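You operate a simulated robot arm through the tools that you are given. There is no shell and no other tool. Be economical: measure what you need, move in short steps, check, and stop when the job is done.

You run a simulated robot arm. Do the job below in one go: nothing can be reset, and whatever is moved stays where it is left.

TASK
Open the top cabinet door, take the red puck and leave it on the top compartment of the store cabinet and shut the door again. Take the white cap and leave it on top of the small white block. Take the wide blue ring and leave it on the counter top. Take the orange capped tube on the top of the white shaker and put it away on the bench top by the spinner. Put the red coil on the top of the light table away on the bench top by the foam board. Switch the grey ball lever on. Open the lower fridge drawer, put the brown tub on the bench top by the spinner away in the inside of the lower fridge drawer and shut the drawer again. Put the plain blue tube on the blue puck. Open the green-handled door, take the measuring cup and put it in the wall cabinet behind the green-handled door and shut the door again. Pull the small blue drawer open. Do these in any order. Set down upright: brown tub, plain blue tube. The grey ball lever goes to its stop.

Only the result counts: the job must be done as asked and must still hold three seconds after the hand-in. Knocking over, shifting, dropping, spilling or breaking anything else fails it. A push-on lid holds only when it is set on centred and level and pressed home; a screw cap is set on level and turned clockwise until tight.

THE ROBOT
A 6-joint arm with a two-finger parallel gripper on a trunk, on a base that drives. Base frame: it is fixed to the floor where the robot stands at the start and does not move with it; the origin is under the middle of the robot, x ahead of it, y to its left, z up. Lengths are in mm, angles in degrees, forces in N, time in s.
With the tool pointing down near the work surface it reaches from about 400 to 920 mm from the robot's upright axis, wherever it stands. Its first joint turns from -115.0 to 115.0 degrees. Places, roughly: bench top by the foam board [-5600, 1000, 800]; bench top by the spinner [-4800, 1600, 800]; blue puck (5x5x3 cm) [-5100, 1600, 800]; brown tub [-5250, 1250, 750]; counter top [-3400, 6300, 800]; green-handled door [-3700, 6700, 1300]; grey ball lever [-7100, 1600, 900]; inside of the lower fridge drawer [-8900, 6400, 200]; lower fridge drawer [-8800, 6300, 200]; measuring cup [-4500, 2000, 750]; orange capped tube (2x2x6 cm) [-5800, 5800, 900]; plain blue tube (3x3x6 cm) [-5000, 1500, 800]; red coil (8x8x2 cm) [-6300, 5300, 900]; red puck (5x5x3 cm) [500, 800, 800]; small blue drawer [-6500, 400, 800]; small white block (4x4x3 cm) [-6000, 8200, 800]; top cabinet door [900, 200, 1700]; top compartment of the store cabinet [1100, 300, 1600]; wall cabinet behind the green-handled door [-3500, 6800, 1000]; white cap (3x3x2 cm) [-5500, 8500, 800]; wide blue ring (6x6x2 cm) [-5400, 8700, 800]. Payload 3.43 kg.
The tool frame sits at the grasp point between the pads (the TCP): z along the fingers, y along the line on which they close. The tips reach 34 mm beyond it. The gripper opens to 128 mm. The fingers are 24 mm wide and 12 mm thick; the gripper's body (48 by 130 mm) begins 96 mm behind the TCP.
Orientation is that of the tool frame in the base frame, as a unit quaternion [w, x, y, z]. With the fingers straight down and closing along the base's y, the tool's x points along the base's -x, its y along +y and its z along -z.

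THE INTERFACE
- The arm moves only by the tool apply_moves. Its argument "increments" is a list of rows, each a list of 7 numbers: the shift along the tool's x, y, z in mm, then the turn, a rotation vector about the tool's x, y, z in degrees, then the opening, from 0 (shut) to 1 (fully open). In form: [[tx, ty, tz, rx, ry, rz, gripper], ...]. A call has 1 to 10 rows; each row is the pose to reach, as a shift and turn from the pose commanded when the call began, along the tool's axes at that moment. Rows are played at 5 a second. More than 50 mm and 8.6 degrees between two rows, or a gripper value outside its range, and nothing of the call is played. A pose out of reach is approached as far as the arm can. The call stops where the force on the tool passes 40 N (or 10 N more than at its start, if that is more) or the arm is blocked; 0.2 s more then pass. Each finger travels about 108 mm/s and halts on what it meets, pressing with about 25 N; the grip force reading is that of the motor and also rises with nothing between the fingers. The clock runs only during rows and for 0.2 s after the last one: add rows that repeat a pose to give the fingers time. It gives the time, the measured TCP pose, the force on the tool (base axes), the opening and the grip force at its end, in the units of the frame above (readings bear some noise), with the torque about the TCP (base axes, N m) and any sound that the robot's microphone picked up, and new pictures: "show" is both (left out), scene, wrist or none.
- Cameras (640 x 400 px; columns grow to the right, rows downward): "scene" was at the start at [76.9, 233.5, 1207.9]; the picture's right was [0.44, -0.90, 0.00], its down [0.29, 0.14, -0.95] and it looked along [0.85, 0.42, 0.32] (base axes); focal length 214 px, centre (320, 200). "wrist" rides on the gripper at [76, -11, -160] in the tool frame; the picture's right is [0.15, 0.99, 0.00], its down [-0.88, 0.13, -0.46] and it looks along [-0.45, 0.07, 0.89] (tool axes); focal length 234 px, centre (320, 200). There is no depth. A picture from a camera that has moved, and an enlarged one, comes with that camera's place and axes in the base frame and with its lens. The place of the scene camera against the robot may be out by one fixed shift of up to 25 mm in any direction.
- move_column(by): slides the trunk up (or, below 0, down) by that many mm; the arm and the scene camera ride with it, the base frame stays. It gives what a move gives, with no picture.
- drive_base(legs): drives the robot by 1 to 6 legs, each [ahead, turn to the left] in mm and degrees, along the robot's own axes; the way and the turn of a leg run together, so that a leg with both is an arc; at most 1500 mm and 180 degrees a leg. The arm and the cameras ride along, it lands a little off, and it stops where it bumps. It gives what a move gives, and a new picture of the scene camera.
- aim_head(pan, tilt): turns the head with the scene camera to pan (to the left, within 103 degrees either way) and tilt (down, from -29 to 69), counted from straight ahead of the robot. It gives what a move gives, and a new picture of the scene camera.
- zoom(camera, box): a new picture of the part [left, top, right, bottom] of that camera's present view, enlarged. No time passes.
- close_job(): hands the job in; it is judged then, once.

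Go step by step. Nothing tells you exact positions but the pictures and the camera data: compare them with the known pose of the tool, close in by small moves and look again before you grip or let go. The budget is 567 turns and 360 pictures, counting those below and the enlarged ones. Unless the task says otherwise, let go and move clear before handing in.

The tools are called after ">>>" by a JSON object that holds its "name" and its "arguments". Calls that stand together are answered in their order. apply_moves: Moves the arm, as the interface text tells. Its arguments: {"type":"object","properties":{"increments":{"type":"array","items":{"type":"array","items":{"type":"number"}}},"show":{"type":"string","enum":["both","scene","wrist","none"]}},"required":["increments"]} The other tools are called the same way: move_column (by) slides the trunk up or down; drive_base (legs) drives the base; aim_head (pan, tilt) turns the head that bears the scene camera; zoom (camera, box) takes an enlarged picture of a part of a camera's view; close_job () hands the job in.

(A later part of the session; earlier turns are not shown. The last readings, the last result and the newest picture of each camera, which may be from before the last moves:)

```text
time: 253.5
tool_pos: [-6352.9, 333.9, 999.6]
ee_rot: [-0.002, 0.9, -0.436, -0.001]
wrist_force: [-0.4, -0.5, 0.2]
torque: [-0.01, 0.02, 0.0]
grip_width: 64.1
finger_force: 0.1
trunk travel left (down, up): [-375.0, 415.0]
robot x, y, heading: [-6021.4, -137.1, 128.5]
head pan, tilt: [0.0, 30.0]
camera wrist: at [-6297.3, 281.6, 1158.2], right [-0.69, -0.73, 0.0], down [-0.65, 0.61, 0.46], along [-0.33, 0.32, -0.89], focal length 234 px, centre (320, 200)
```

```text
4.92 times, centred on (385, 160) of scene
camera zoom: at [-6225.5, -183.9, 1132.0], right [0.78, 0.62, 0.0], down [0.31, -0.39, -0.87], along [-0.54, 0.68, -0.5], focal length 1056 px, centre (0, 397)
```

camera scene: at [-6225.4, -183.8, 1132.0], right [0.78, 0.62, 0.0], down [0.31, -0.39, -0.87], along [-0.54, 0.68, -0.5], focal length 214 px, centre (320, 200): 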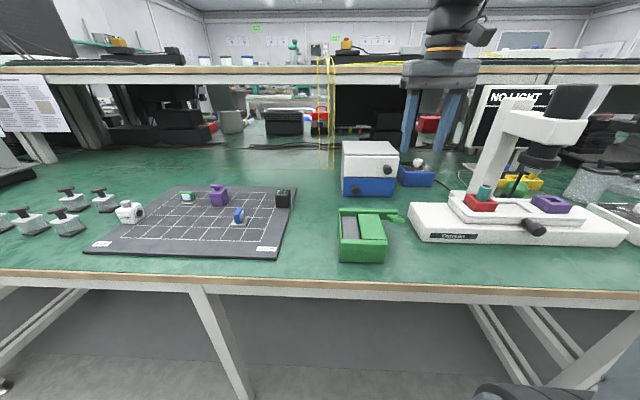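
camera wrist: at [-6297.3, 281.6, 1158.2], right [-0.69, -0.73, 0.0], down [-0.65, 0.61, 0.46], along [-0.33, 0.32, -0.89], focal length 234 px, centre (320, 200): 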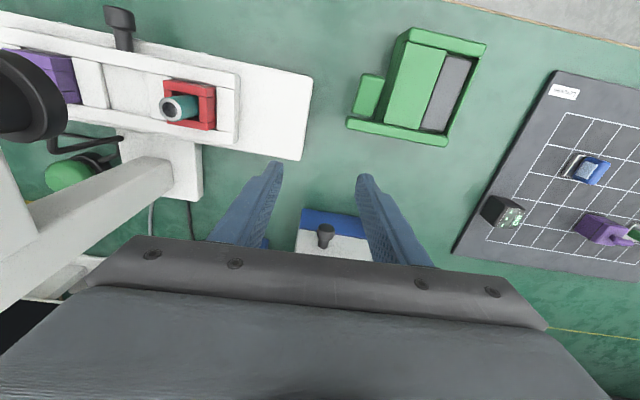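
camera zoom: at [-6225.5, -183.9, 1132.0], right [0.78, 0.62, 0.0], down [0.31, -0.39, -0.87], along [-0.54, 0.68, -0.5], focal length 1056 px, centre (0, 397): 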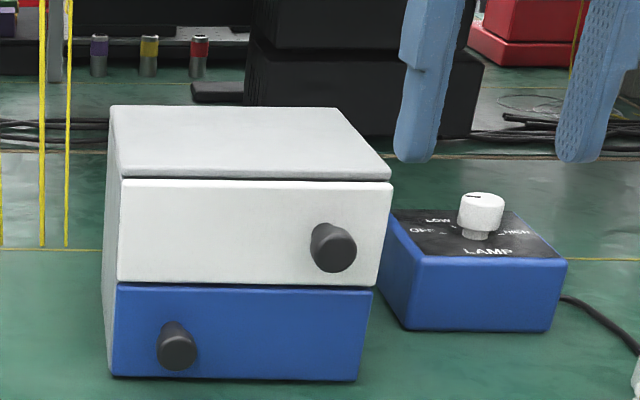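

The blue knob should be at about [-6549, 358, 779]. I'll pitch the tool forward 30° and approach, then look.

>>> {"name": "apply_moves", "arguments": {"increments": [[-10, 40, 0, 0, -7.5, 0, 0.4], [-30, 80, 10, 0, -15, 0, 0.4], [-50, 115, 30, 0, -22.5, 0, 0.4], [-65, 139, 60, 0, -30, 0, 0.4], [-65, 139, 100, 0, -30, 0, 0.4]], "show": "wrist"}}

```text
time: 254.7
tool_pos: [-6501.9, 298.7, 898.8]
ee_rot: [-0.116, 0.869, -0.42, -0.235]
wrist_force: [1.0, -0.3, -0.6]
torque: [-0.01, 0.01, -0.02]
grip_width: 51.3
finger_force: 0.0
trunk travel left (down, up): [-375.0, 415.0]
robot x, y, heading: [-6020.9, -139.2, 128.7]
head pan, tilt: [0.0, 30.0]
camera wrist: at [-6402.3, 192.4, 998.8], right [-0.7, -0.71, -0.08], down [-0.43, 0.33, 0.84], along [-0.57, 0.62, -0.54], focal length 234 px, centre (320, 200)
```

wrist: 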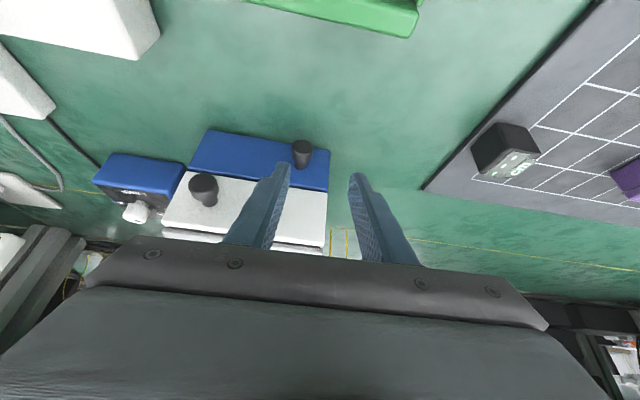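

>>> {"name": "apply_moves", "arguments": {"increments": [[-4, -12, 40, 0, 0, 0, 0.35], [-8, -25, 80, 0, 0, 0, 0.35]], "show": "wrist"}}

```text
time: 255.3
tool_pos: [-6511.2, 352.5, 833.1]
ee_rot: [-0.114, 0.869, -0.42, -0.235]
wrist_force: [-0.7, -1.4, 1.2]
torque: [0.02, 0.01, -0.01]
grip_width: 44.5
finger_force: 0.0
trunk travel left (down, up): [-375.0, 415.0]
robot x, y, heading: [-6021.1, -139.7, 128.3]
head pan, tilt: [0.0, 30.0]
camera wrist: at [-6412.0, 245.7, 932.6], right [-0.7, -0.71, -0.08], down [-0.43, 0.33, 0.84], along [-0.57, 0.62, -0.54], focal length 234 px, centre (320, 200)
```

wrist: 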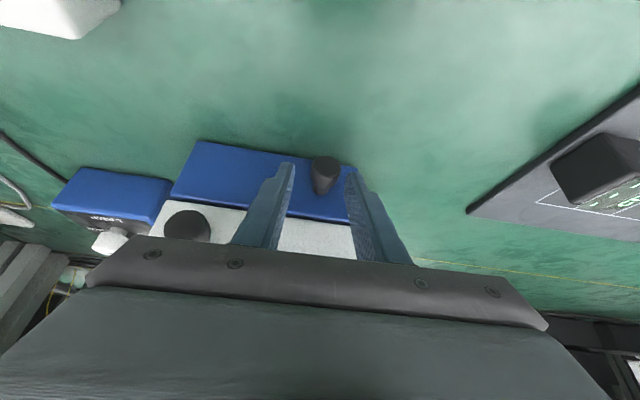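

>>> {"name": "apply_moves", "arguments": {"increments": [[2, 1, 15, 0, 0, 0, 0.35], [4, 2, 32, 0, 0, 0, 0.35]], "show": "wrist"}}

```text
time: 255.9
tool_pos: [-6518.7, 359.6, 803.8]
ee_rot: [-0.115, 0.869, -0.421, -0.233]
wrist_force: [7.0, -9.3, 3.6]
torque: [-0.02, -0.22, -0.31]
grip_width: 44.6
finger_force: 0.1
trunk travel left (down, up): [-375.0, 415.0]
robot x, y, heading: [-6021.3, -136.7, 128.7]
head pan, tilt: [0.0, 30.0]
camera wrist: at [-6419.9, 253.1, 903.6], right [-0.7, -0.71, -0.08], down [-0.44, 0.34, 0.84], along [-0.57, 0.62, -0.54], focal length 234 px, centre (320, 200)
```

wrist: 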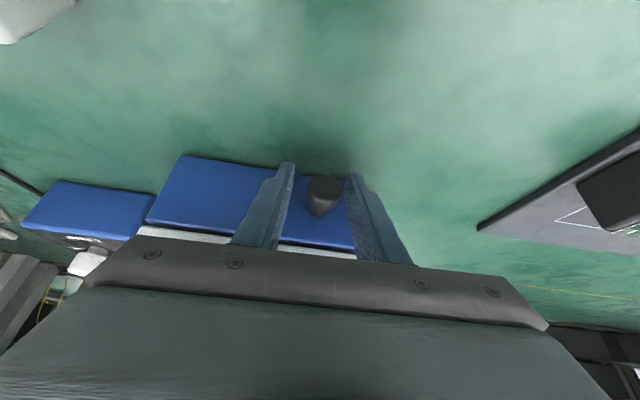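

The fingertips touch the drawer face with the knob between them. Backing off 3 mm and gripping.

>>> {"name": "apply_moves", "arguments": {"increments": [[3, 0, -2, 0, 0, 0, 0.2], [3, 0, -2, 0, 0, 0, 0.05], [3, 0, -2, 0, 0, 0, 0.05], [3, 0, -2, 0, 0, 0, 0.05]], "show": "none"}}

```text
time: 256.9
tool_pos: [-6519.5, 356.2, 803.4]
ee_rot: [-0.115, 0.869, -0.42, -0.234]
wrist_force: [-21.0, -15.6, -7.4]
torque: [-0.05, 0.14, -0.61]
grip_width: 25.6
finger_force: 44.9
trunk travel left (down, up): [-375.0, 415.0]
robot x, y, heading: [-6022.2, -136.5, 128.6]
head pan, tilt: [0.0, 30.0]
```

Gripped. Pulling the drawer straight out.

>>> {"name": "apply_moves", "arguments": {"increments": [[0, 4, 0, 0, 0, 0, 0.05], [13, 4, -7.6, 0, 0, 0, 0.05], [26, 4, -15.2, 0, 0, 0, 0.05], [39, 4, -23, 0, 0, 0, 0.05], [52, 4, -30.4, 0, 0, 0, 0.05], [65, 4, -38, 0, 0, 0, 0.05], [78, 4, -45.5, 0, 0, 0, 0.05], [91, 4, -53, 0, 0, 0, 0.05]], "show": "both"}}

```text
time: 258.7
tool_pos: [-6459.1, 273.1, 804.9]
ee_rot: [-0.114, 0.87, -0.419, -0.234]
wrist_force: [-10.0, 0.4, -22.2]
torque: [-0.39, -0.26, -0.55]
grip_width: 25.5
finger_force: 45.4
trunk travel left (down, up): [-375.0, 415.0]
robot x, y, heading: [-6019.1, -139.0, 128.8]
head pan, tilt: [0.0, 30.0]
camera scene: at [-6226.3, -183.8, 1131.7], right [0.78, 0.63, 0.0], down [0.31, -0.39, -0.87], along [-0.54, 0.68, -0.5], focal length 214 px, centre (320, 200)
camera wrist: at [-6359.1, 166.2, 903.8], right [-0.7, -0.71, -0.08], down [-0.43, 0.33, 0.84], along [-0.57, 0.61, -0.54], focal length 234 px, centre (320, 200)
```

scene: 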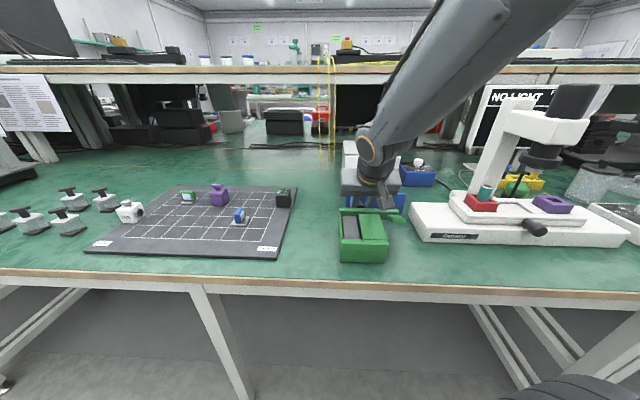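
wrist: 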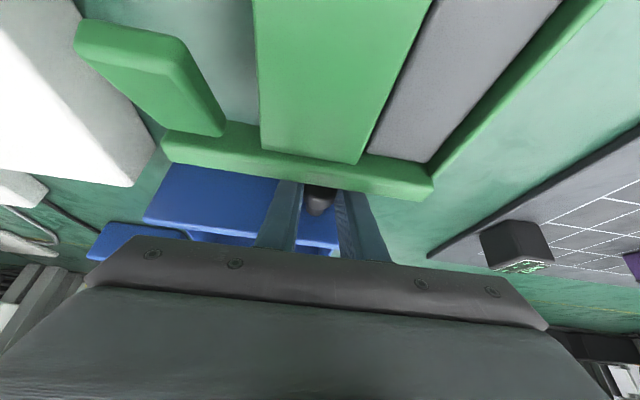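

>>> {"name": "apply_moves", "arguments": {"increments": [[4.3, 0, -2.5, 0, 0, 0, 0.05], [8.6, 0, -5, 0, 0, 0, 0.05]], "show": "none"}}

```text
time: 259.3
tool_pos: [-6455.6, 267.4, 807.0]
ee_rot: [-0.114, 0.869, -0.42, -0.238]
wrist_force: [-31.0, 21.4, 1.8]
torque: [0.25, 0.26, -0.64]
grip_width: 25.9
finger_force: 45.1
trunk travel left (down, up): [-375.0, 415.0]
robot x, y, heading: [-6022.2, -140.7, 128.6]
head pan, tilt: [0.0, 30.0]
```

It's at its stop (about 110 mm open). Releasing and lifting away.

>>> {"name": "apply_moves", "arguments": {"increments": [[0, 0, 0, 0, 0, 0, 0.3], [0, 0, 0, 0, 0, 0, 0.35], [-10, 0, -30, 0, 0, 0, 0.35], [-30, 0, -75, 0, 0, 0, 0.35], [-50, 0, -120, 0, 0, 0, 0.35], [-50, 0, -165, 0, 0, 0, 0.35]], "show": "wrist"}}

```text
time: 259.8
tool_pos: [-6451.2, 268.9, 806.2]
ee_rot: [-0.116, 0.867, -0.422, -0.237]
wrist_force: [-1.3, 2.9, 6.4]
torque: [-0.34, 0.07, -0.09]
grip_width: 44.8
finger_force: 0.2
trunk travel left (down, up): [-375.0, 415.0]
robot x, y, heading: [-6023.2, -136.9, 128.6]
head pan, tilt: [0.0, 30.0]
stopped in row 2: the force on the tool passed its limit at 48 N (the readings are from after the stop); the commanded pose is now the measured one
camera wrist: at [-6352.0, 160.2, 906.7], right [-0.7, -0.71, -0.08], down [-0.43, 0.33, 0.84], along [-0.57, 0.62, -0.54], focal length 234 px, centre (320, 200)
```

wrist: 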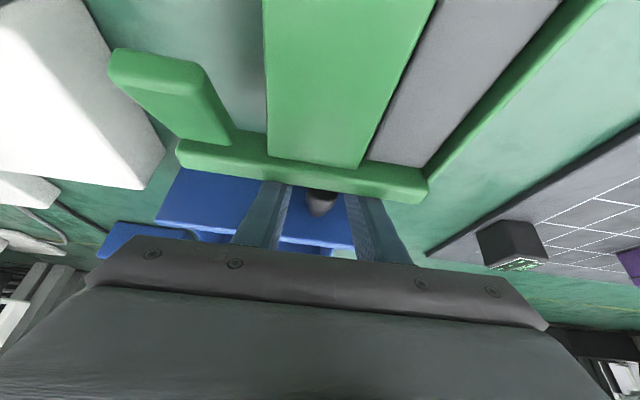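

>>> {"name": "apply_moves", "arguments": {"increments": [[-12, 0, -20, 0, 0, 0, 0.35], [-30, 0, -52, 0, 0, 0, 0.35], [-50, 0, -86, 0, 0, 0, 0.35], [-72, 0, -123, 0, 0, 0, 0.35], [-95, 0, -162, 0, 0, 0, 0.35]], "show": "wrist"}}

```text
time: 261.0
tool_pos: [-6451.9, 267.3, 994.0]
ee_rot: [-0.116, 0.868, -0.422, -0.236]
wrist_force: [0.1, 0.5, 0.4]
torque: [-0.02, -0.01, 0.0]
grip_width: 44.9
finger_force: 0.1
trunk travel left (down, up): [-375.0, 415.0]
robot x, y, heading: [-6021.6, -138.6, 128.3]
head pan, tilt: [0.0, 30.0]
camera wrist: at [-6351.9, 160.0, 1093.1], right [-0.7, -0.71, -0.08], down [-0.43, 0.33, 0.84], along [-0.57, 0.62, -0.54], focal length 234 px, centre (320, 200)
```

wrist: 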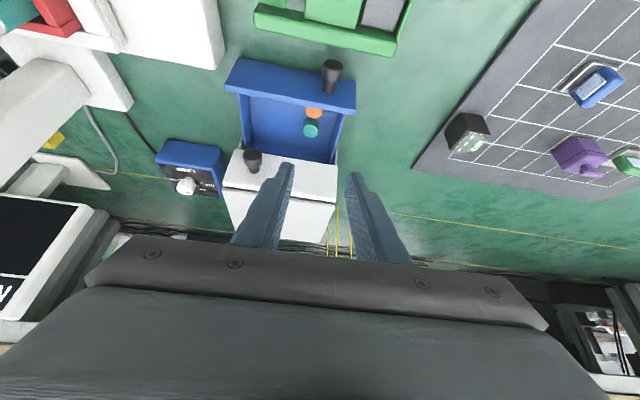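

The drawer is wide open. Next is the grey ball lever beyond this bench; I'll fold the tool, raise the head, and look over.

>>> {"name": "apply_moves", "arguments": {"increments": [[30, 0, -15, 0, 8, 0, 0.4], [70, 0, -30, 0, 16, 0, 0.4], [110, 0, -40, 0, 24, 0, 0.4], [150, 0, -40, 0, 30.4, 0, 0.4]], "show": "none"}}

>>> {"name": "move_column", "arguments": {"by": 410}}

>>> {"name": "aim_head", "arguments": {"pan": 5, "tilt": 20}}

```text
time: 262.0
tool_pos: [-6358.0, 149.8, 953.5]
ee_rot: [-0.001, 0.9, -0.436, 0.0]
wrist_force: [-0.4, 0.1, 0.3]
torque: [-0.02, -0.02, -0.03]
grip_width: 51.2
finger_force: 0.0
trunk travel left (down, up): [-375.0, 415.0]
robot x, y, heading: [-6024.8, -138.8, 128.3]
head pan, tilt: [0.0, 30.0]
```

```text
refused: 410 is not a number from -400 to 400
```

```text
time: 262.7
tool_pos: [-6357.4, 149.6, 954.1]
ee_rot: [-0.001, 0.899, -0.437, -0.001]
wrist_force: [-0.5, 0.5, 0.2]
torque: [-0.01, 0.01, 0.03]
grip_width: 51.2
finger_force: 0.0
trunk travel left (down, up): [-375.0, 415.0]
robot x, y, heading: [-6020.2, -139.6, 128.2]
head pan, tilt: [5.0, 20.0]
camera scene: at [-6233.6, -186.3, 1148.0], right [0.73, 0.69, 0.0], down [0.24, -0.25, -0.94], along [-0.65, 0.68, -0.34], focal length 214 px, centre (320, 200)
```

scene: 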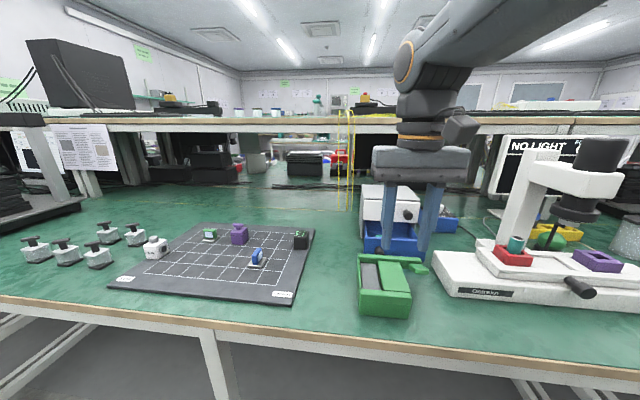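

>>> {"name": "move_column", "arguments": {"by": 400}}

>>> {"name": "aim_head", "arguments": {"pan": 0, "tilt": 22}}

```text
time: 266.6
tool_pos: [-6358.6, 148.5, 1352.3]
ee_rot: [0.0, 0.899, -0.437, 0.0]
wrist_force: [0.2, -1.2, 0.4]
torque: [0.02, 0.0, -0.01]
grip_width: 51.2
finger_force: 0.1
trunk travel left (down, up): [-775.0, 15.0]
robot x, y, heading: [-6020.4, -136.6, 128.4]
head pan, tilt: [5.0, 20.0]
```

```text
time: 267.2
tool_pos: [-6359.3, 149.2, 1353.1]
ee_rot: [-0.002, 0.9, -0.437, 0.0]
wrist_force: [-0.5, -1.0, 0.8]
torque: [-0.01, 0.02, 0.01]
grip_width: 51.4
finger_force: 0.0
trunk travel left (down, up): [-775.0, 15.0]
robot x, y, heading: [-6023.1, -136.5, 128.3]
head pan, tilt: [0.0, 22.0]
camera scene: at [-6158.2, -268.5, 1544.8], right [0.78, 0.62, 0.0], down [0.23, -0.29, -0.93], along [-0.58, 0.73, -0.37], focal length 214 px, centre (320, 200)
```

scene: 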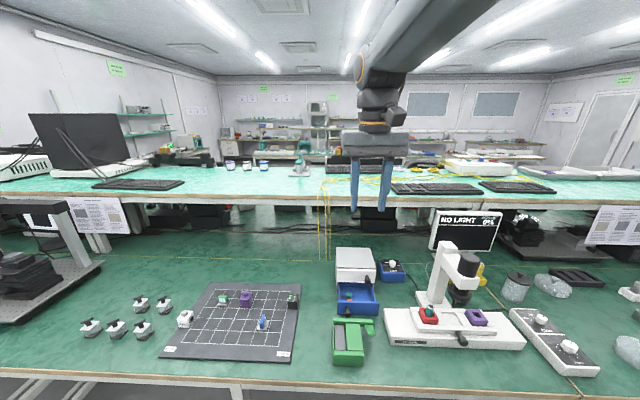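

The lever is on the far side of this island. I'll lower the trunk, back out, and drive round its right end.

>>> {"name": "move_column", "arguments": {"by": -400}}

>>> {"name": "drive_base", "arguments": {"legs": [[-620, 0], [0, -90], [1500, 0], [1500, 0], [600, 0], [0, 60]]}}

```text
time: 271.0
tool_pos: [-6358.8, 149.0, 953.3]
ee_rot: [-0.001, 0.899, -0.437, -0.001]
wrist_force: [0.7, -0.1, 0.0]
torque: [0.01, -0.01, -0.03]
grip_width: 51.3
finger_force: 0.0
trunk travel left (down, up): [-375.0, 415.0]
robot x, y, heading: [-6022.3, -138.4, 128.5]
head pan, tilt: [0.0, 22.0]
```

```text
time: 290.6
tool_pos: [-3345.8, 1533.3, 953.2]
ee_rot: [0.001, -0.361, 0.932, -0.001]
wrist_force: [0.0, -0.3, -0.9]
torque: [-0.02, 0.01, 0.03]
grip_width: 51.0
finger_force: 0.1
trunk travel left (down, up): [-375.0, 415.0]
robot x, y, heading: [-3599.2, 1167.3, 50.8]
head pan, tilt: [0.0, 22.0]
stopped in leg 4: the robot was blocked; the commanded pose is now the measured one
camera scene: at [-3684.3, 1368.7, 1144.8], right [0.77, -0.64, 0.0], down [-0.24, -0.29, -0.93], along [0.59, 0.72, -0.37], focal length 214 px, centre (320, 200)
```

scene: 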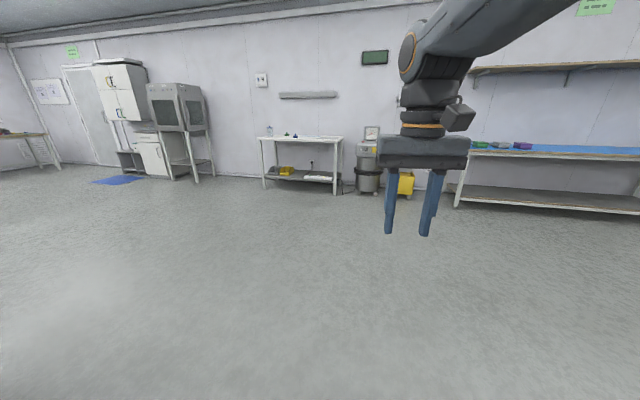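

The base reports being blocked near the cart. I'll look left and back to see what touched.

>>> {"name": "aim_head", "arguments": {"pan": 100, "tilt": 40}}

>>> {"name": "aim_head", "arguments": {"pan": -100, "tilt": 40}}

```text
time: 292.4
tool_pos: [-3345.7, 1534.3, 952.3]
ee_rot: [0.001, -0.362, 0.932, -0.002]
wrist_force: [-1.3, 0.6, -0.2]
torque: [0.0, 0.01, 0.01]
grip_width: 51.0
finger_force: 0.1
trunk travel left (down, up): [-375.0, 415.0]
robot x, y, heading: [-3597.5, 1169.2, 50.4]
head pan, tilt: [100.0, 40.0]
camera scene: at [-3817.2, 1338.8, 1116.6], right [0.49, 0.87, 0.0], down [0.56, -0.32, -0.77], along [-0.67, 0.38, -0.64], focal length 214 px, centre (320, 200)
```

scene: 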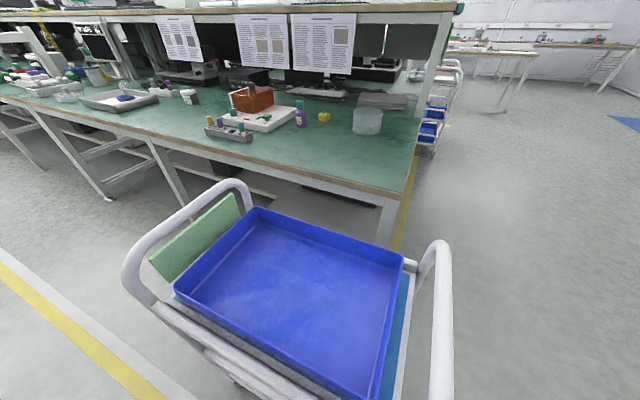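

```text
time: 295.3
tool_pos: [-3347.4, 1533.5, 952.3]
ee_rot: [0.001, -0.362, 0.932, 0.0]
wrist_force: [0.3, 0.3, 0.2]
torque: [0.0, -0.01, 0.02]
grip_width: 51.4
finger_force: 0.0
trunk travel left (down, up): [-375.0, 415.0]
robot x, y, heading: [-3601.0, 1165.0, 50.8]
head pan, tilt: [-100.0, 40.0]
camera scene: at [-3687.9, 1232.5, 1116.6], right [-0.76, -0.65, 0.0], down [-0.42, 0.49, -0.77], along [0.5, -0.58, -0.64], focal length 214 px, centre (320, 200)
```

scene: 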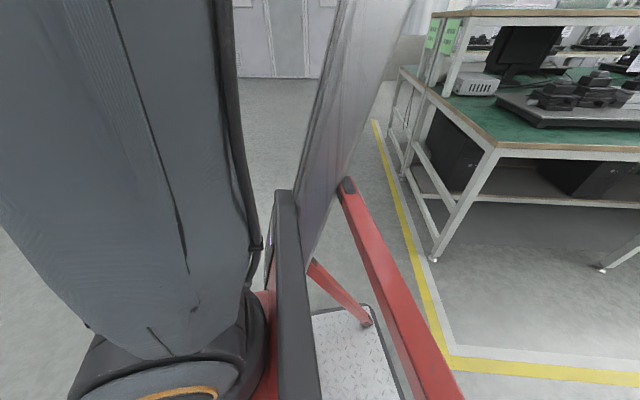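

I probably brushed the cart. I'll turn away from it first, move on, and compare its place with the earlier pictures.

>>> {"name": "drive_base", "arguments": {"legs": [[0, -22], [600, 0]]}}

```text
time: 297.0
tool_pos: [-3222.2, 1413.3, 952.9]
ee_rot: [0.002, -0.175, 0.985, -0.001]
wrist_force: [0.9, -0.1, -0.5]
torque: [-0.06, -0.02, -0.02]
grip_width: 51.3
finger_force: 0.1
trunk travel left (down, up): [-375.0, 415.0]
robot x, y, heading: [-3594.4, 1164.9, 29.9]
head pan, tilt: [-100.0, 40.0]
stopped in leg 1: the robot was blocked; the commanded pose is now the measured one
camera scene: at [-3653.4, 1258.6, 1116.6], right [-0.94, -0.34, 0.0], down [-0.22, 0.6, -0.77], along [0.26, -0.72, -0.64], focal length 214 px, centre (320, 200)
```

scene: 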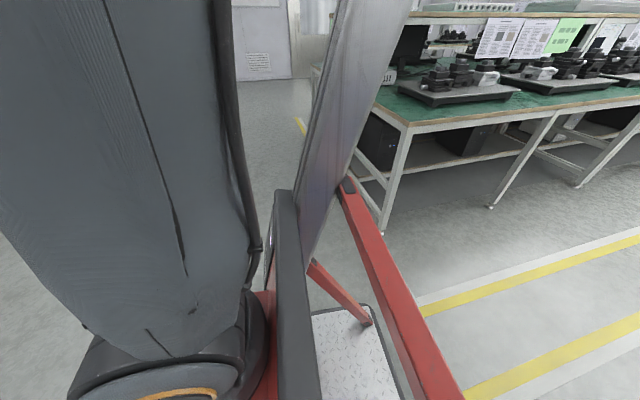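

>>> {"name": "drive_base", "arguments": {"legs": [[0, 9], [300, 0]]}}

```text
time: 299.7
tool_pos: [-3032.6, 1654.2, 952.4]
ee_rot: [0.001, -0.252, 0.968, -0.001]
wrist_force: [0.3, -0.6, 0.5]
torque: [-0.02, 0.0, 0.03]
grip_width: 51.1
finger_force: 0.1
trunk travel left (down, up): [-375.0, 415.0]
robot x, y, heading: [-3359.0, 1353.7, 38.6]
head pan, tilt: [-100.0, 40.0]
camera scene: at [-3433.3, 1434.8, 1116.7], right [-0.88, -0.48, 0.0], down [-0.31, 0.56, -0.77], along [0.37, -0.67, -0.64], focal length 214 px, centre (320, 200)
```

scene: 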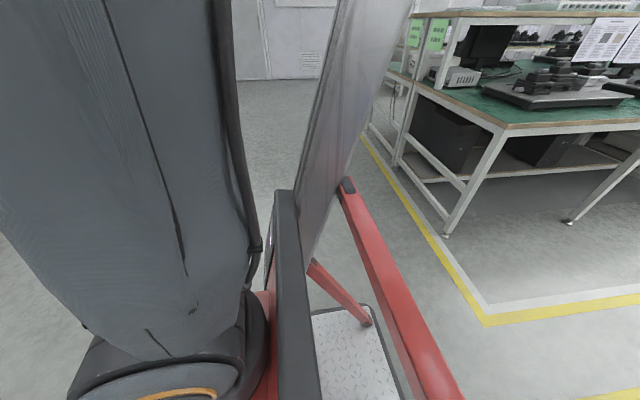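

>>> {"name": "drive_base", "arguments": {"legs": [[0, -34], [325, 0], [0, 141]]}}

>>> {"name": "aim_head", "arguments": {"pan": 30, "tilt": 10}}

```text
time: 300.8
tool_pos: [-2996.8, 1606.8, 953.5]
ee_rot: [0.002, -0.189, 0.982, -0.001]
wrist_force: [0.3, 0.2, -0.7]
torque: [-0.02, 0.03, 0.0]
grip_width: 51.3
finger_force: 0.0
trunk travel left (down, up): [-375.0, 415.0]
robot x, y, heading: [-3361.6, 1350.5, 31.9]
head pan, tilt: [-100.0, 40.0]
stopped in leg 1: the robot was blocked; the commanded pose is now the measured one
camera scene: at [-3423.4, 1438.8, 1116.6], right [-0.93, -0.38, 0.0], down [-0.24, 0.6, -0.77], along [0.29, -0.71, -0.64], focal length 214 px, centre (320, 200)
```

scene: 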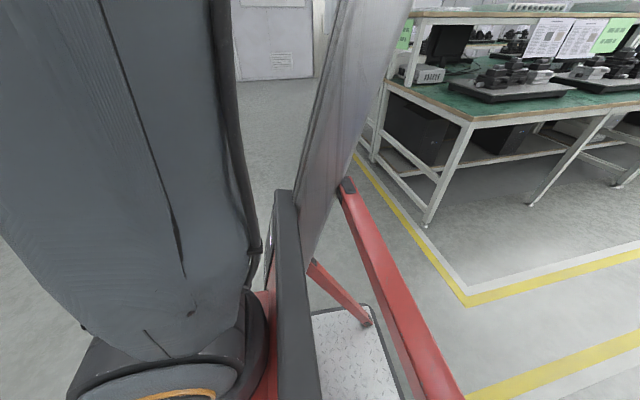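

```text
time: 302.9
tool_pos: [-2997.2, 1605.8, 953.0]
ee_rot: [0.001, -0.19, 0.982, 0.0]
wrist_force: [-0.7, 0.3, 0.4]
torque: [0.0, 0.03, 0.01]
grip_width: 51.1
finger_force: 0.1
trunk travel left (down, up): [-375.0, 415.0]
robot x, y, heading: [-3358.4, 1346.2, 32.1]
head pan, tilt: [30.0, 10.0]
camera scene: at [-3411.9, 1599.7, 1164.3], right [0.88, -0.47, 0.0], down [-0.08, -0.15, -0.98], along [0.46, 0.87, -0.17], focal length 214 px, centre (320, 200)
```

scene: 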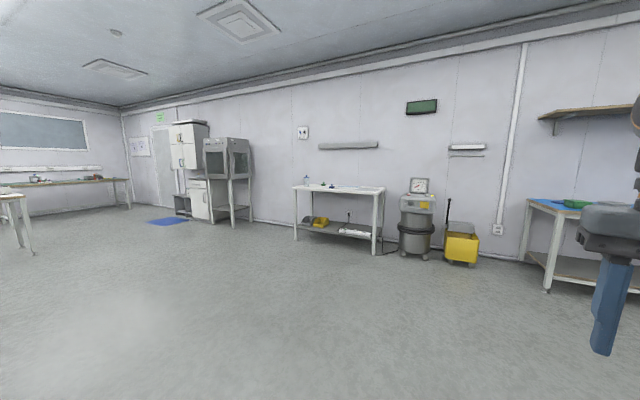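

>>> {"name": "drive_base", "arguments": {"legs": [[0, 4], [450, 0], [0, 109]]}}

>>> {"name": "aim_head", "arguments": {"pan": 30, "tilt": 10}}

```text
time: 310.7
tool_pos: [-3380.8, 1841.0, 954.2]
ee_rot: [-0.001, 0.926, -0.377, 0.0]
wrist_force: [0.2, 0.3, 0.0]
torque: [0.0, 0.03, -0.01]
grip_width: 51.1
finger_force: 0.0
trunk travel left (down, up): [-375.0, 415.0]
robot x, y, heading: [-2996.4, 1613.7, 145.9]
head pan, tilt: [30.0, 10.0]
camera scene: at [-3194.6, 1465.3, 1164.3], right [0.07, 1.0, 0.0], down [0.17, -0.01, -0.98], along [-0.98, 0.07, -0.17], focal length 214 px, centre (320, 200)
```

scene: 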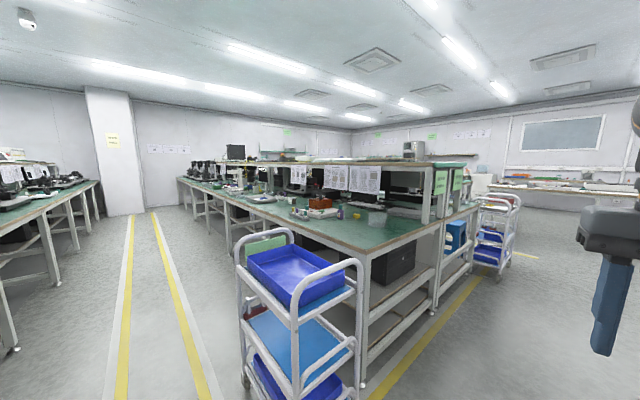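

```text
time: 311.3
tool_pos: [-3381.9, 1842.3, 953.4]
ee_rot: [-0.001, 0.926, -0.378, 0.0]
wrist_force: [-0.1, -0.3, -0.6]
torque: [0.0, -0.02, 0.02]
grip_width: 51.3
finger_force: 0.1
trunk travel left (down, up): [-375.0, 415.0]
robot x, y, heading: [-2997.4, 1615.0, 146.0]
head pan, tilt: [30.0, 10.0]
camera scene: at [-3194.6, 1465.3, 1164.3], right [0.07, 1.0, 0.0], down [0.17, -0.01, -0.98], along [-0.98, 0.07, -0.17], focal length 214 px, centre (320, 200)
```

scene: 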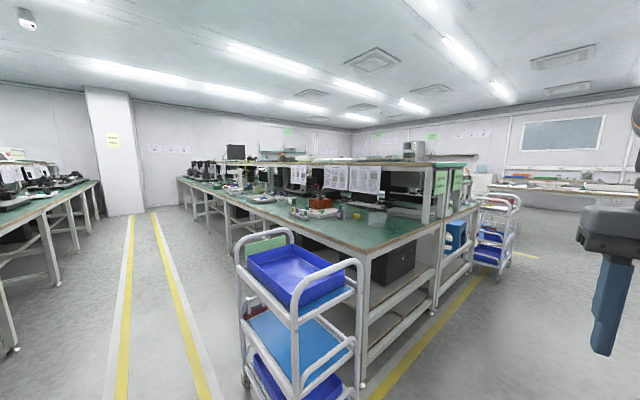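

The cart's triangulated place agrees with before, so it hasn't visibly moved. I'll go around the island's right end, keeping wide of both carts.

>>> {"name": "drive_base", "arguments": {"legs": [[0, -19], [1500, 0], [1500, 0], [700, 0]]}}

>>> {"name": "aim_head", "arguments": {"pan": 60, "tilt": 10}}

```text
time: 330.4
tool_pos: [-5531.5, 4943.4, 953.7]
ee_rot: [-0.001, 0.852, -0.524, 0.0]
wrist_force: [0.5, 0.0, 0.6]
torque: [0.01, -0.01, 0.03]
grip_width: 51.1
finger_force: 0.0
trunk travel left (down, up): [-375.0, 415.0]
robot x, y, heading: [-5240.5, 4605.0, 127.1]
head pan, tilt: [30.0, 10.0]
camera scene: at [-5476.8, 4529.6, 1164.3], right [0.39, 0.92, 0.0], down [0.16, -0.07, -0.98], along [-0.91, 0.38, -0.17], focal length 214 px, centre (320, 200)
```

scene: 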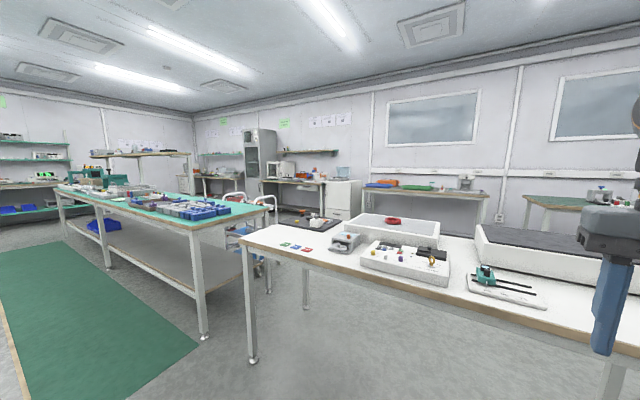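

```text
time: 331.4
tool_pos: [-5530.3, 4944.3, 953.5]
ee_rot: [-0.001, 0.852, -0.524, 0.0]
wrist_force: [-0.2, 0.2, -0.5]
torque: [0.02, -0.01, -0.03]
grip_width: 51.2
finger_force: 0.0
trunk travel left (down, up): [-375.0, 415.0]
robot x, y, heading: [-5240.6, 4608.1, 127.1]
head pan, tilt: [60.0, 10.0]
camera scene: at [-5483.5, 4482.0, 1164.3], right [-0.12, 0.99, 0.0], down [0.17, 0.02, -0.98], along [-0.98, -0.12, -0.17], focal length 214 px, centre (320, 200)
```

scene: 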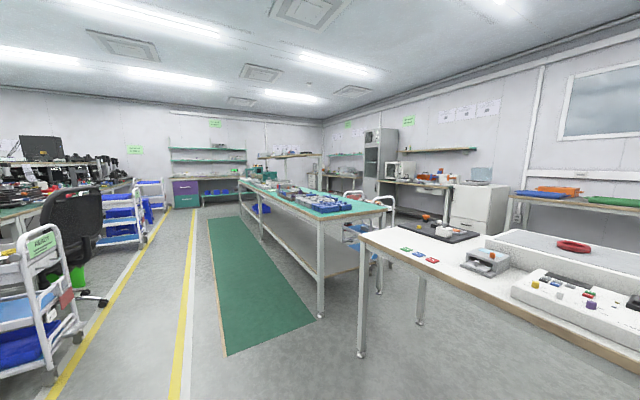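

>>> {"name": "zoom", "arguments": {"camera": "scene", "box": [0, 120, 160, 300]}}

```text
2.22 times, centred on (80, 210) of scene
camera zoom: at [-5483.5, 4482.0, 1164.3], right [-0.12, 0.99, 0.0], down [0.17, 0.02, -0.98], along [-0.98, -0.12, -0.17], focal length 477 px, centre (853, 178)
```

zoom: 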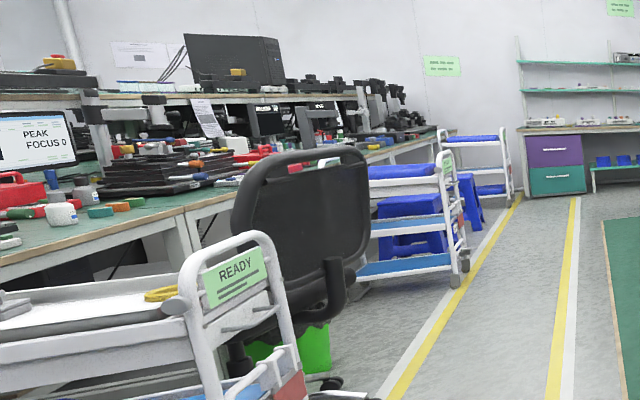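

The lever is on the far bench between a chair and a cart. I'll drive along the aisle, keeping clear of the carts, and turn to face the bench.

>>> {"name": "drive_base", "arguments": {"legs": [[0, 95], [1500, 0]]}}

>>> {"name": "aim_head", "arguments": {"pan": 0, "tilt": 15}}

```text
time: 342.8
tool_pos: [-6639.0, 3253.8, 952.7]
ee_rot: [0.0, 0.958, 0.286, -0.002]
wrist_force: [-0.5, 1.1, 0.0]
torque: [-0.03, 0.0, 0.0]
grip_width: 51.3
finger_force: 0.1
trunk travel left (down, up): [-375.0, 415.0]
robot x, y, heading: [-6336.5, 3579.9, -136.4]
head pan, tilt: [60.0, 10.0]
camera scene: at [-6174.3, 3351.7, 1164.3], right [-0.97, -0.23, 0.0], down [-0.04, 0.17, -0.98], along [0.23, -0.96, -0.17], focal length 214 px, centre (320, 200)
```

scene: 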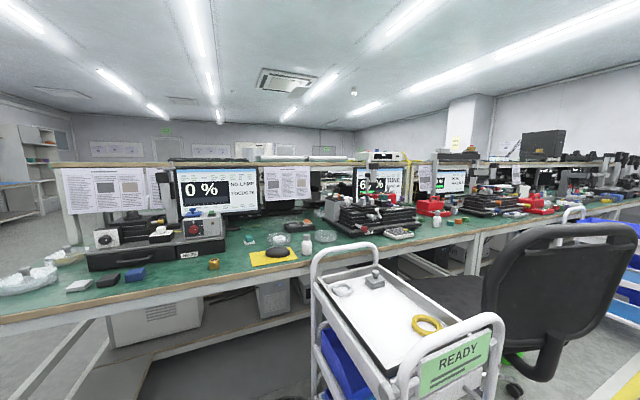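

```text
time: 344.1
tool_pos: [-6638.7, 3254.1, 952.3]
ee_rot: [-0.001, 0.958, 0.287, -0.001]
wrist_force: [-0.8, 0.4, 0.2]
torque: [-0.01, 0.0, 0.01]
grip_width: 51.2
finger_force: 0.0
trunk travel left (down, up): [-375.0, 415.0]
robot x, y, heading: [-6337.1, 3581.1, -136.2]
head pan, tilt: [0.0, 15.0]
camera scene: at [-6263.7, 3377.7, 1156.2], right [-0.69, 0.72, 0.0], down [0.19, 0.18, -0.97], along [-0.7, -0.67, -0.26], focal length 214 px, centre (320, 200)
```

scene: 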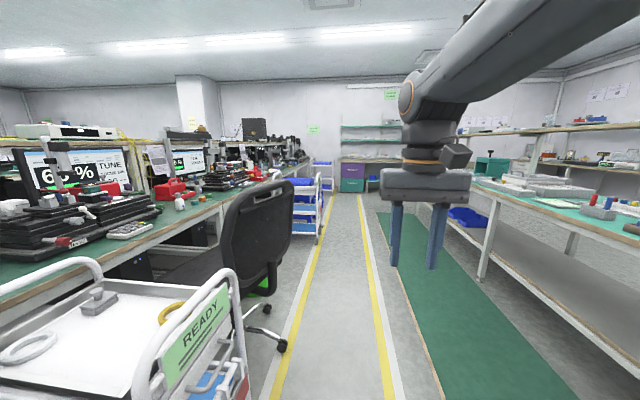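

>>> {"name": "drive_base", "arguments": {"legs": [[0, -4], [1500, 0], [540, 0], [0, 87]]}}

>>> {"name": "aim_head", "arguments": {"pan": 0, "tilt": 15}}

```text
time: 358.5
tool_pos: [-7633.9, 1927.3, 953.9]
ee_rot: [0.0, 0.533, 0.846, -0.001]
wrist_force: [0.2, -0.2, 0.0]
torque: [0.03, 0.01, 0.0]
grip_width: 51.2
finger_force: 0.1
trunk travel left (down, up): [-375.0, 415.0]
robot x, y, heading: [-7917.9, 2272.5, -54.2]
head pan, tilt: [0.0, 15.0]
camera scene: at [-7697.0, 2313.0, 1156.2], right [-0.81, -0.59, 0.0], down [-0.15, 0.21, -0.97], along [0.57, -0.78, -0.26], focal length 214 px, centre (320, 200)
```

scene: 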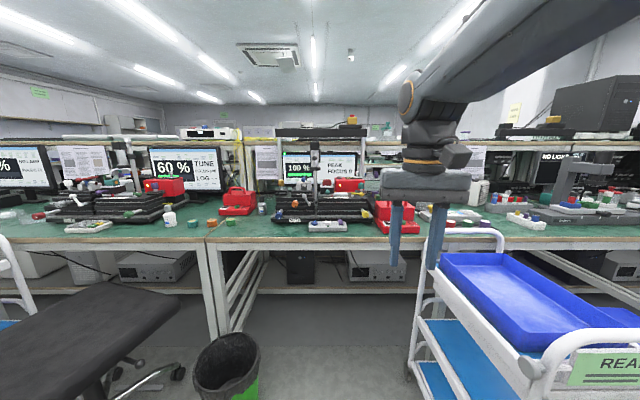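

```text
time: 359.1
tool_pos: [-7634.4, 1928.0, 953.5]
ee_rot: [0.001, 0.533, 0.846, -0.002]
wrist_force: [0.2, 0.5, 0.4]
torque: [0.04, -0.01, 0.02]
grip_width: 51.2
finger_force: 0.0
trunk travel left (down, up): [-375.0, 415.0]
robot x, y, heading: [-7912.8, 2270.2, -54.0]
head pan, tilt: [0.0, 15.0]
camera scene: at [-7697.0, 2313.0, 1156.2], right [-0.81, -0.59, 0.0], down [-0.15, 0.21, -0.97], along [0.57, -0.78, -0.26], focal length 214 px, centre (320, 200)
```

scene: 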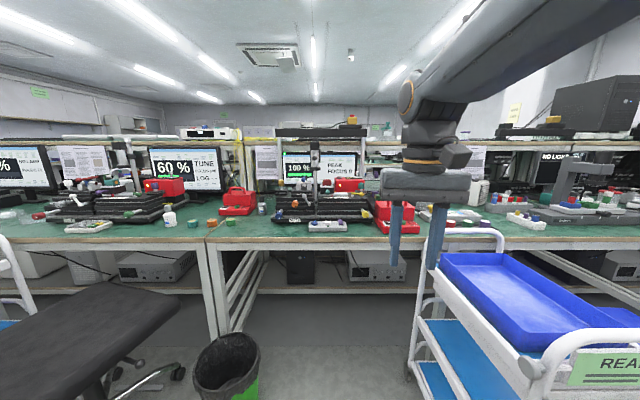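

>>> {"name": "zoom", "arguments": {"camera": "scene", "box": [130, 130, 410, 240]}}

>>> {"name": "zoom", "arguments": {"camera": "scene", "box": [265, 155, 375, 235]}}

```text
2.29 times, centred on (270, 185) of scene
camera zoom: at [-7697.0, 2313.0, 1156.2], right [-0.81, -0.59, 0.0], down [-0.15, 0.21, -0.97], along [0.57, -0.78, -0.26], focal length 490 px, centre (434, 234)
```

zoom: 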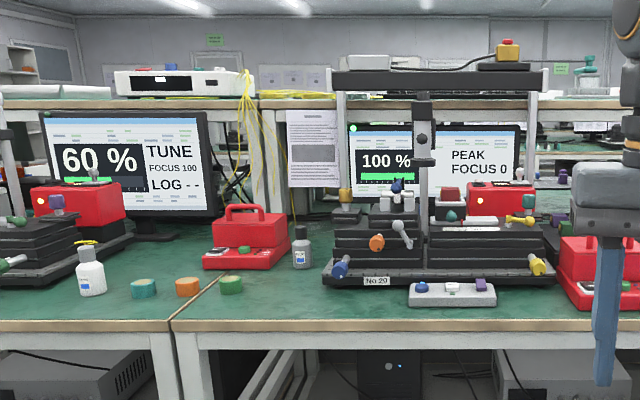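

```text
5.00 times, centred on (320, 195) of scene
camera zoom: at [-7697.0, 2313.0, 1156.2], right [-0.81, -0.59, 0.0], down [-0.15, 0.21, -0.97], along [0.57, -0.78, -0.26], focal length 1072 px, centre (320, 225)
```

zoom: 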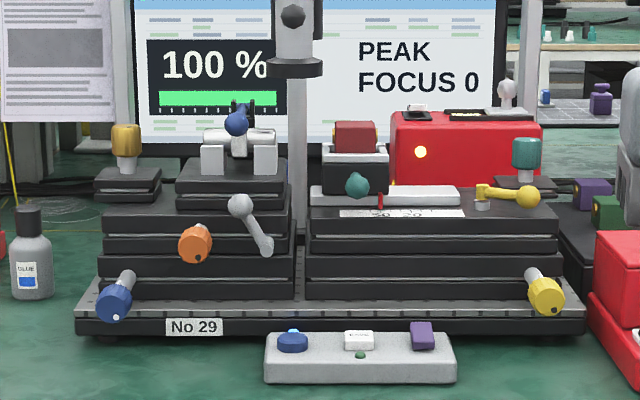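

The grey ball lever is on the "No 29" stage, its ball at the upper left of its pivot. I'll edge closer between the bin and the cart.

>>> {"name": "drive_base", "arguments": {"legs": [[0, 21], [370, 0], [0, -19]]}}

>>> {"name": "zoom", "arguments": {"camera": "scene", "box": [200, 130, 400, 270]}}

```text
time: 363.6
tool_pos: [-7312.2, 1727.4, 952.9]
ee_rot: [0.001, 0.522, 0.853, -0.001]
wrist_force: [0.1, -1.1, 0.8]
torque: [-0.02, -0.03, 0.0]
grip_width: 51.1
finger_force: 0.0
trunk travel left (down, up): [-375.0, 415.0]
robot x, y, heading: [-7603.0, 2064.4, -52.8]
head pan, tilt: [0.0, 15.0]
camera scene: at [-7384.0, 2110.8, 1156.2], right [-0.8, -0.6, 0.0], down [-0.16, 0.21, -0.97], along [0.58, -0.77, -0.26], focal length 214 px, centre (320, 200)
```

scene: 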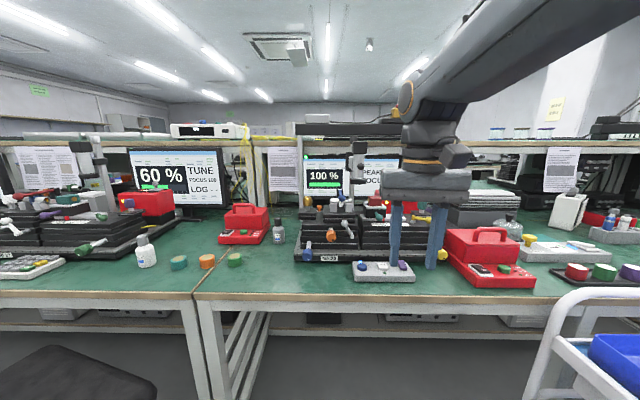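

```text
2.86 times, centred on (300, 200) of scene
camera zoom: at [-7384.0, 2110.8, 1156.2], right [-0.8, -0.6, 0.0], down [-0.16, 0.21, -0.97], along [0.58, -0.77, -0.26], focal length 613 px, centre (377, 200)
```

zoom: 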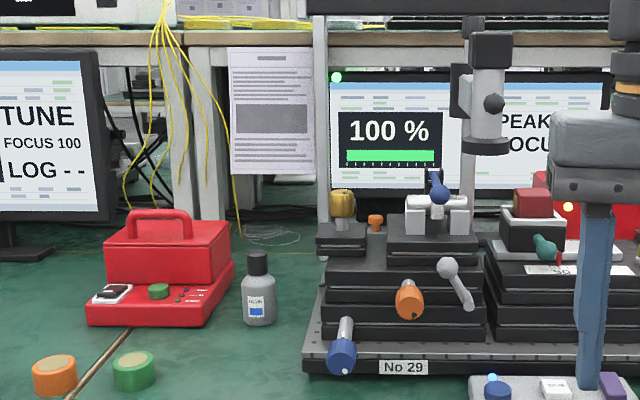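

>>> {"name": "zoom", "arguments": {"camera": "scene", "box": [300, 195, 372, 240]}}

>>> {"name": "apply_moves", "arguments": {"increments": [[0, 0, -40, 0, -8, 0, 0.2], [0, 0, -60, 0, -16, 0, 0.1], [0, 0, -60, 0, -24, 0, 0]], "show": "wrist"}}

```text
8.89 times, centred on (336, 218) of scene
camera zoom: at [-7384.0, 2110.8, 1156.2], right [-0.8, -0.6, 0.0], down [-0.16, 0.21, -0.97], along [0.58, -0.77, -0.26], focal length 1906 px, centre (178, 44)
```

zoom: 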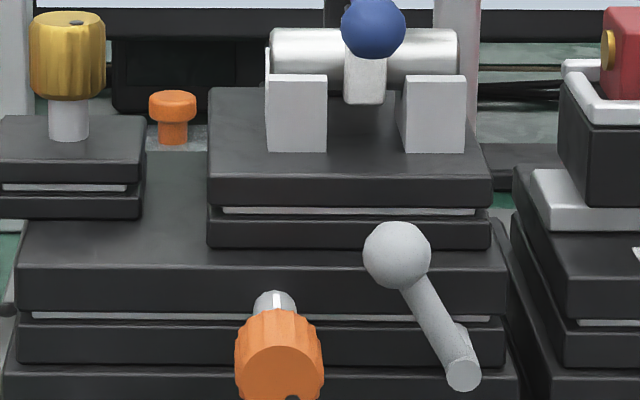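

```text
time: 364.4
tool_pos: [-7239.2, 1662.8, 1008.7]
ee_rot: [0.177, 0.512, 0.834, -0.11]
wrist_force: [0.3, -0.1, 0.4]
torque: [-0.02, 0.02, -0.01]
grip_width: 0.0
finger_force: 25.0
out of reach, approached as far as the arm can: row 1, 2, 3
trunk travel left (down, up): [-375.0, 415.0]
robot x, y, heading: [-7604.3, 2063.5, -52.7]
head pan, tilt: [0.0, 15.0]
camera wrist: at [-7308.9, 1779.9, 1123.2], right [0.82, 0.57, -0.06], down [0.4, -0.49, 0.78], along [0.41, -0.66, -0.63], focal length 234 px, centre (320, 200)
```

wrist: 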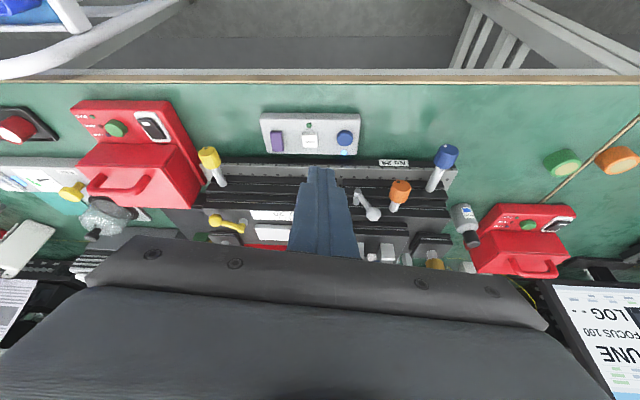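

The lever's pivot axis faces the robot, and the ball leans left at about [-7070, 1567, 900]. I'll move the closed fingertips to its left and above for a closer look.

>>> {"name": "apply_moves", "arguments": {"increments": [[-28, 33, 12, 0, 4, -3, 0], [-56, 66, 24, 0, 8, -6, 0], [-84, 100, 36, 0, 12, -9, 0], [-112, 133, 49, 0, 14, -11.5, 0], [-138, 166, 61, 0, 14, -11.5, 0]], "show": "wrist"}}

```text
time: 365.6
tool_pos: [-7023.2, 1604.0, 1009.0]
ee_rot: [0.063, 0.435, 0.896, -0.064]
wrist_force: [-0.2, 0.5, 1.6]
torque: [-0.01, -0.05, 0.0]
grip_width: 0.0
finger_force: 25.0
trunk travel left (down, up): [-375.0, 415.0]
robot x, y, heading: [-7602.2, 2066.2, -52.7]
head pan, tilt: [0.0, 15.0]
camera wrist: at [-7087.8, 1684.6, 1154.7], right [0.69, 0.72, -0.08], down [0.62, -0.52, 0.59], along [0.38, -0.46, -0.8], focal length 234 px, centre (320, 200)
```

wrist: 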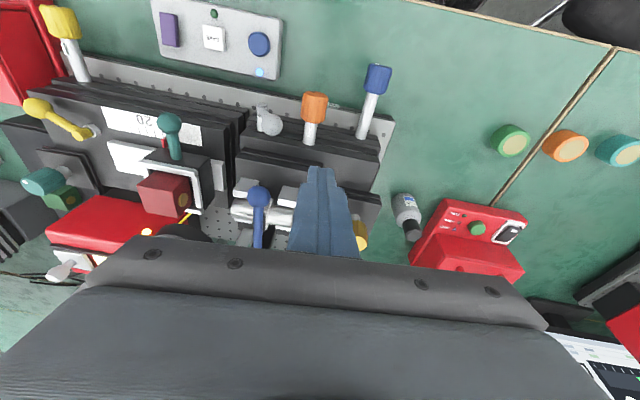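

>>> {"name": "apply_moves", "arguments": {"increments": [[12, -14, 16, 0, 5, 0, 0], [25, -28, 32, 0, 10, 0, 0]], "show": "wrist"}}

>>> {"name": "zoom", "arguments": {"camera": "scene", "box": [290, 175, 390, 240]}}

```text
time: 366.2
tool_pos: [-7057.5, 1602.4, 974.4]
ee_rot: [-0.016, 0.439, 0.898, -0.026]
wrist_force: [0.4, 0.6, -0.4]
torque: [-0.01, 0.0, 0.0]
grip_width: 0.0
finger_force: 25.2
trunk travel left (down, up): [-375.0, 415.0]
robot x, y, heading: [-7604.7, 2064.7, -53.0]
head pan, tilt: [0.0, 15.0]
camera wrist: at [-7105.1, 1660.8, 1135.3], right [0.69, 0.72, -0.06], down [0.67, -0.6, 0.44], along [0.28, -0.34, -0.89], focal length 234 px, centre (320, 200)
```

wrist: 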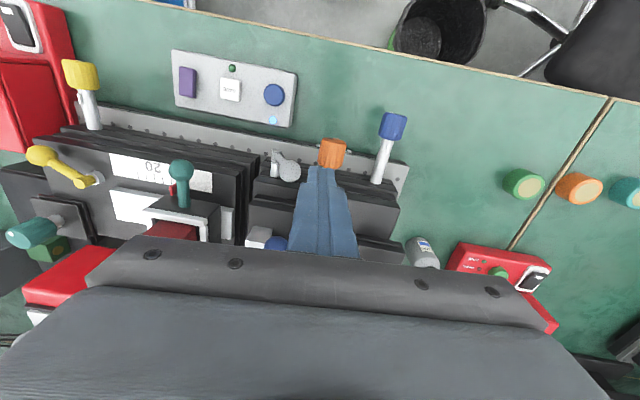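

```text
6.15 times, centred on (340, 208) of scene
camera zoom: at [-7384.0, 2111.0, 1156.2], right [-0.8, -0.6, 0.0], down [-0.16, 0.21, -0.97], along [0.58, -0.77, -0.26], focal length 1320 px, centre (197, 154)
```

zoom: 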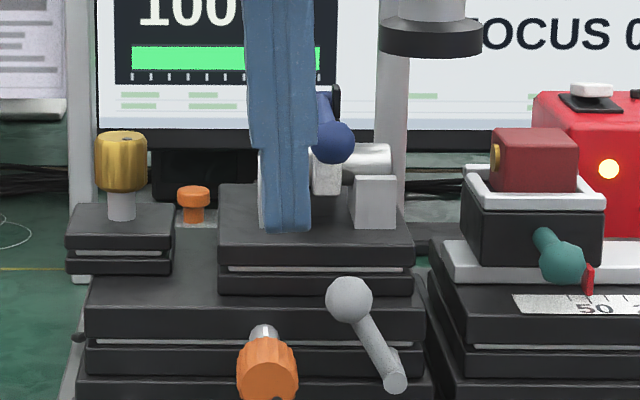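

The fingertips are left of the ball and in front of the upper plate. I'll lower beside the ball, then sweep it right along its arc.

>>> {"name": "apply_moves", "arguments": {"increments": [[0, 0, 18, 0, 0, 0, 0], [0, 0, 34, 0, 0, 0, 0], [0, -8, 34, 0, 0, 0, 0]], "show": "none"}}

>>> {"name": "zoom", "arguments": {"camera": "scene", "box": [290, 175, 390, 240]}}

```text
time: 367.0
tool_pos: [-7066.9, 1595.6, 941.6]
ee_rot: [-0.014, 0.439, 0.898, -0.027]
wrist_force: [-0.3, 0.5, 0.1]
torque: [0.02, -0.01, -0.01]
grip_width: 0.1
finger_force: 24.6
trunk travel left (down, up): [-375.0, 415.0]
robot x, y, heading: [-7602.8, 2064.4, -52.7]
head pan, tilt: [0.0, 15.0]
```

```text
6.15 times, centred on (340, 208) of scene
camera zoom: at [-7383.9, 2110.8, 1156.2], right [-0.8, -0.6, 0.0], down [-0.16, 0.21, -0.97], along [0.58, -0.77, -0.26], focal length 1320 px, centre (197, 154)
```

zoom: 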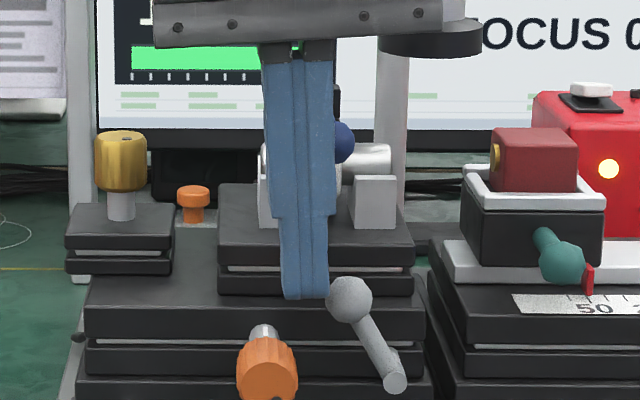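

The tip is beside the ball. Lowering 8 mm and sweeping right.

>>> {"name": "apply_moves", "arguments": {"increments": [[0, 0, 8, 0, 0, 0, 0], [0, -8, 7, 0, 0, 0, 0], [0, -18, 4, 0, 0, 0, 0], [0, -28, 3, 0, 0, 0, 0], [0, -38, 4, 0, 0, 0, 0], [0, -50, 8, 0, 0, 0, 0]], "show": "none"}}

>>> {"name": "zoom", "arguments": {"camera": "scene", "box": [290, 175, 390, 240]}}

```text
time: 368.4
tool_pos: [-7104.6, 1564.7, 937.0]
ee_rot: [-0.015, 0.438, 0.899, -0.026]
wrist_force: [3.2, 3.3, 0.9]
torque: [0.11, -0.11, 0.03]
grip_width: 0.1
finger_force: 25.1
trunk travel left (down, up): [-375.0, 415.0]
robot x, y, heading: [-7601.6, 2064.2, -52.8]
head pan, tilt: [0.0, 15.0]
```

```text
6.15 times, centred on (340, 208) of scene
camera zoom: at [-7383.9, 2111.1, 1156.2], right [-0.8, -0.61, 0.0], down [-0.16, 0.21, -0.97], along [0.58, -0.77, -0.26], focal length 1320 px, centre (197, 154)
```

zoom: 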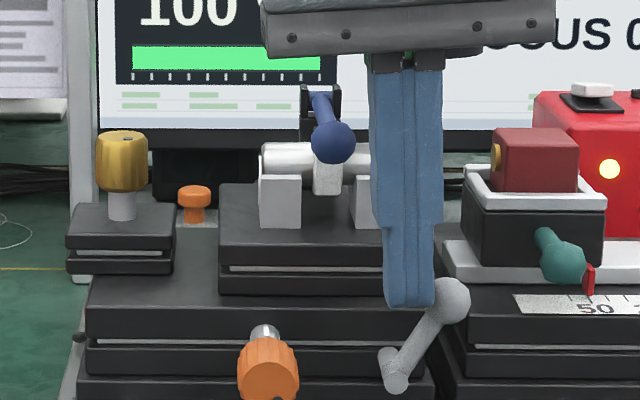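

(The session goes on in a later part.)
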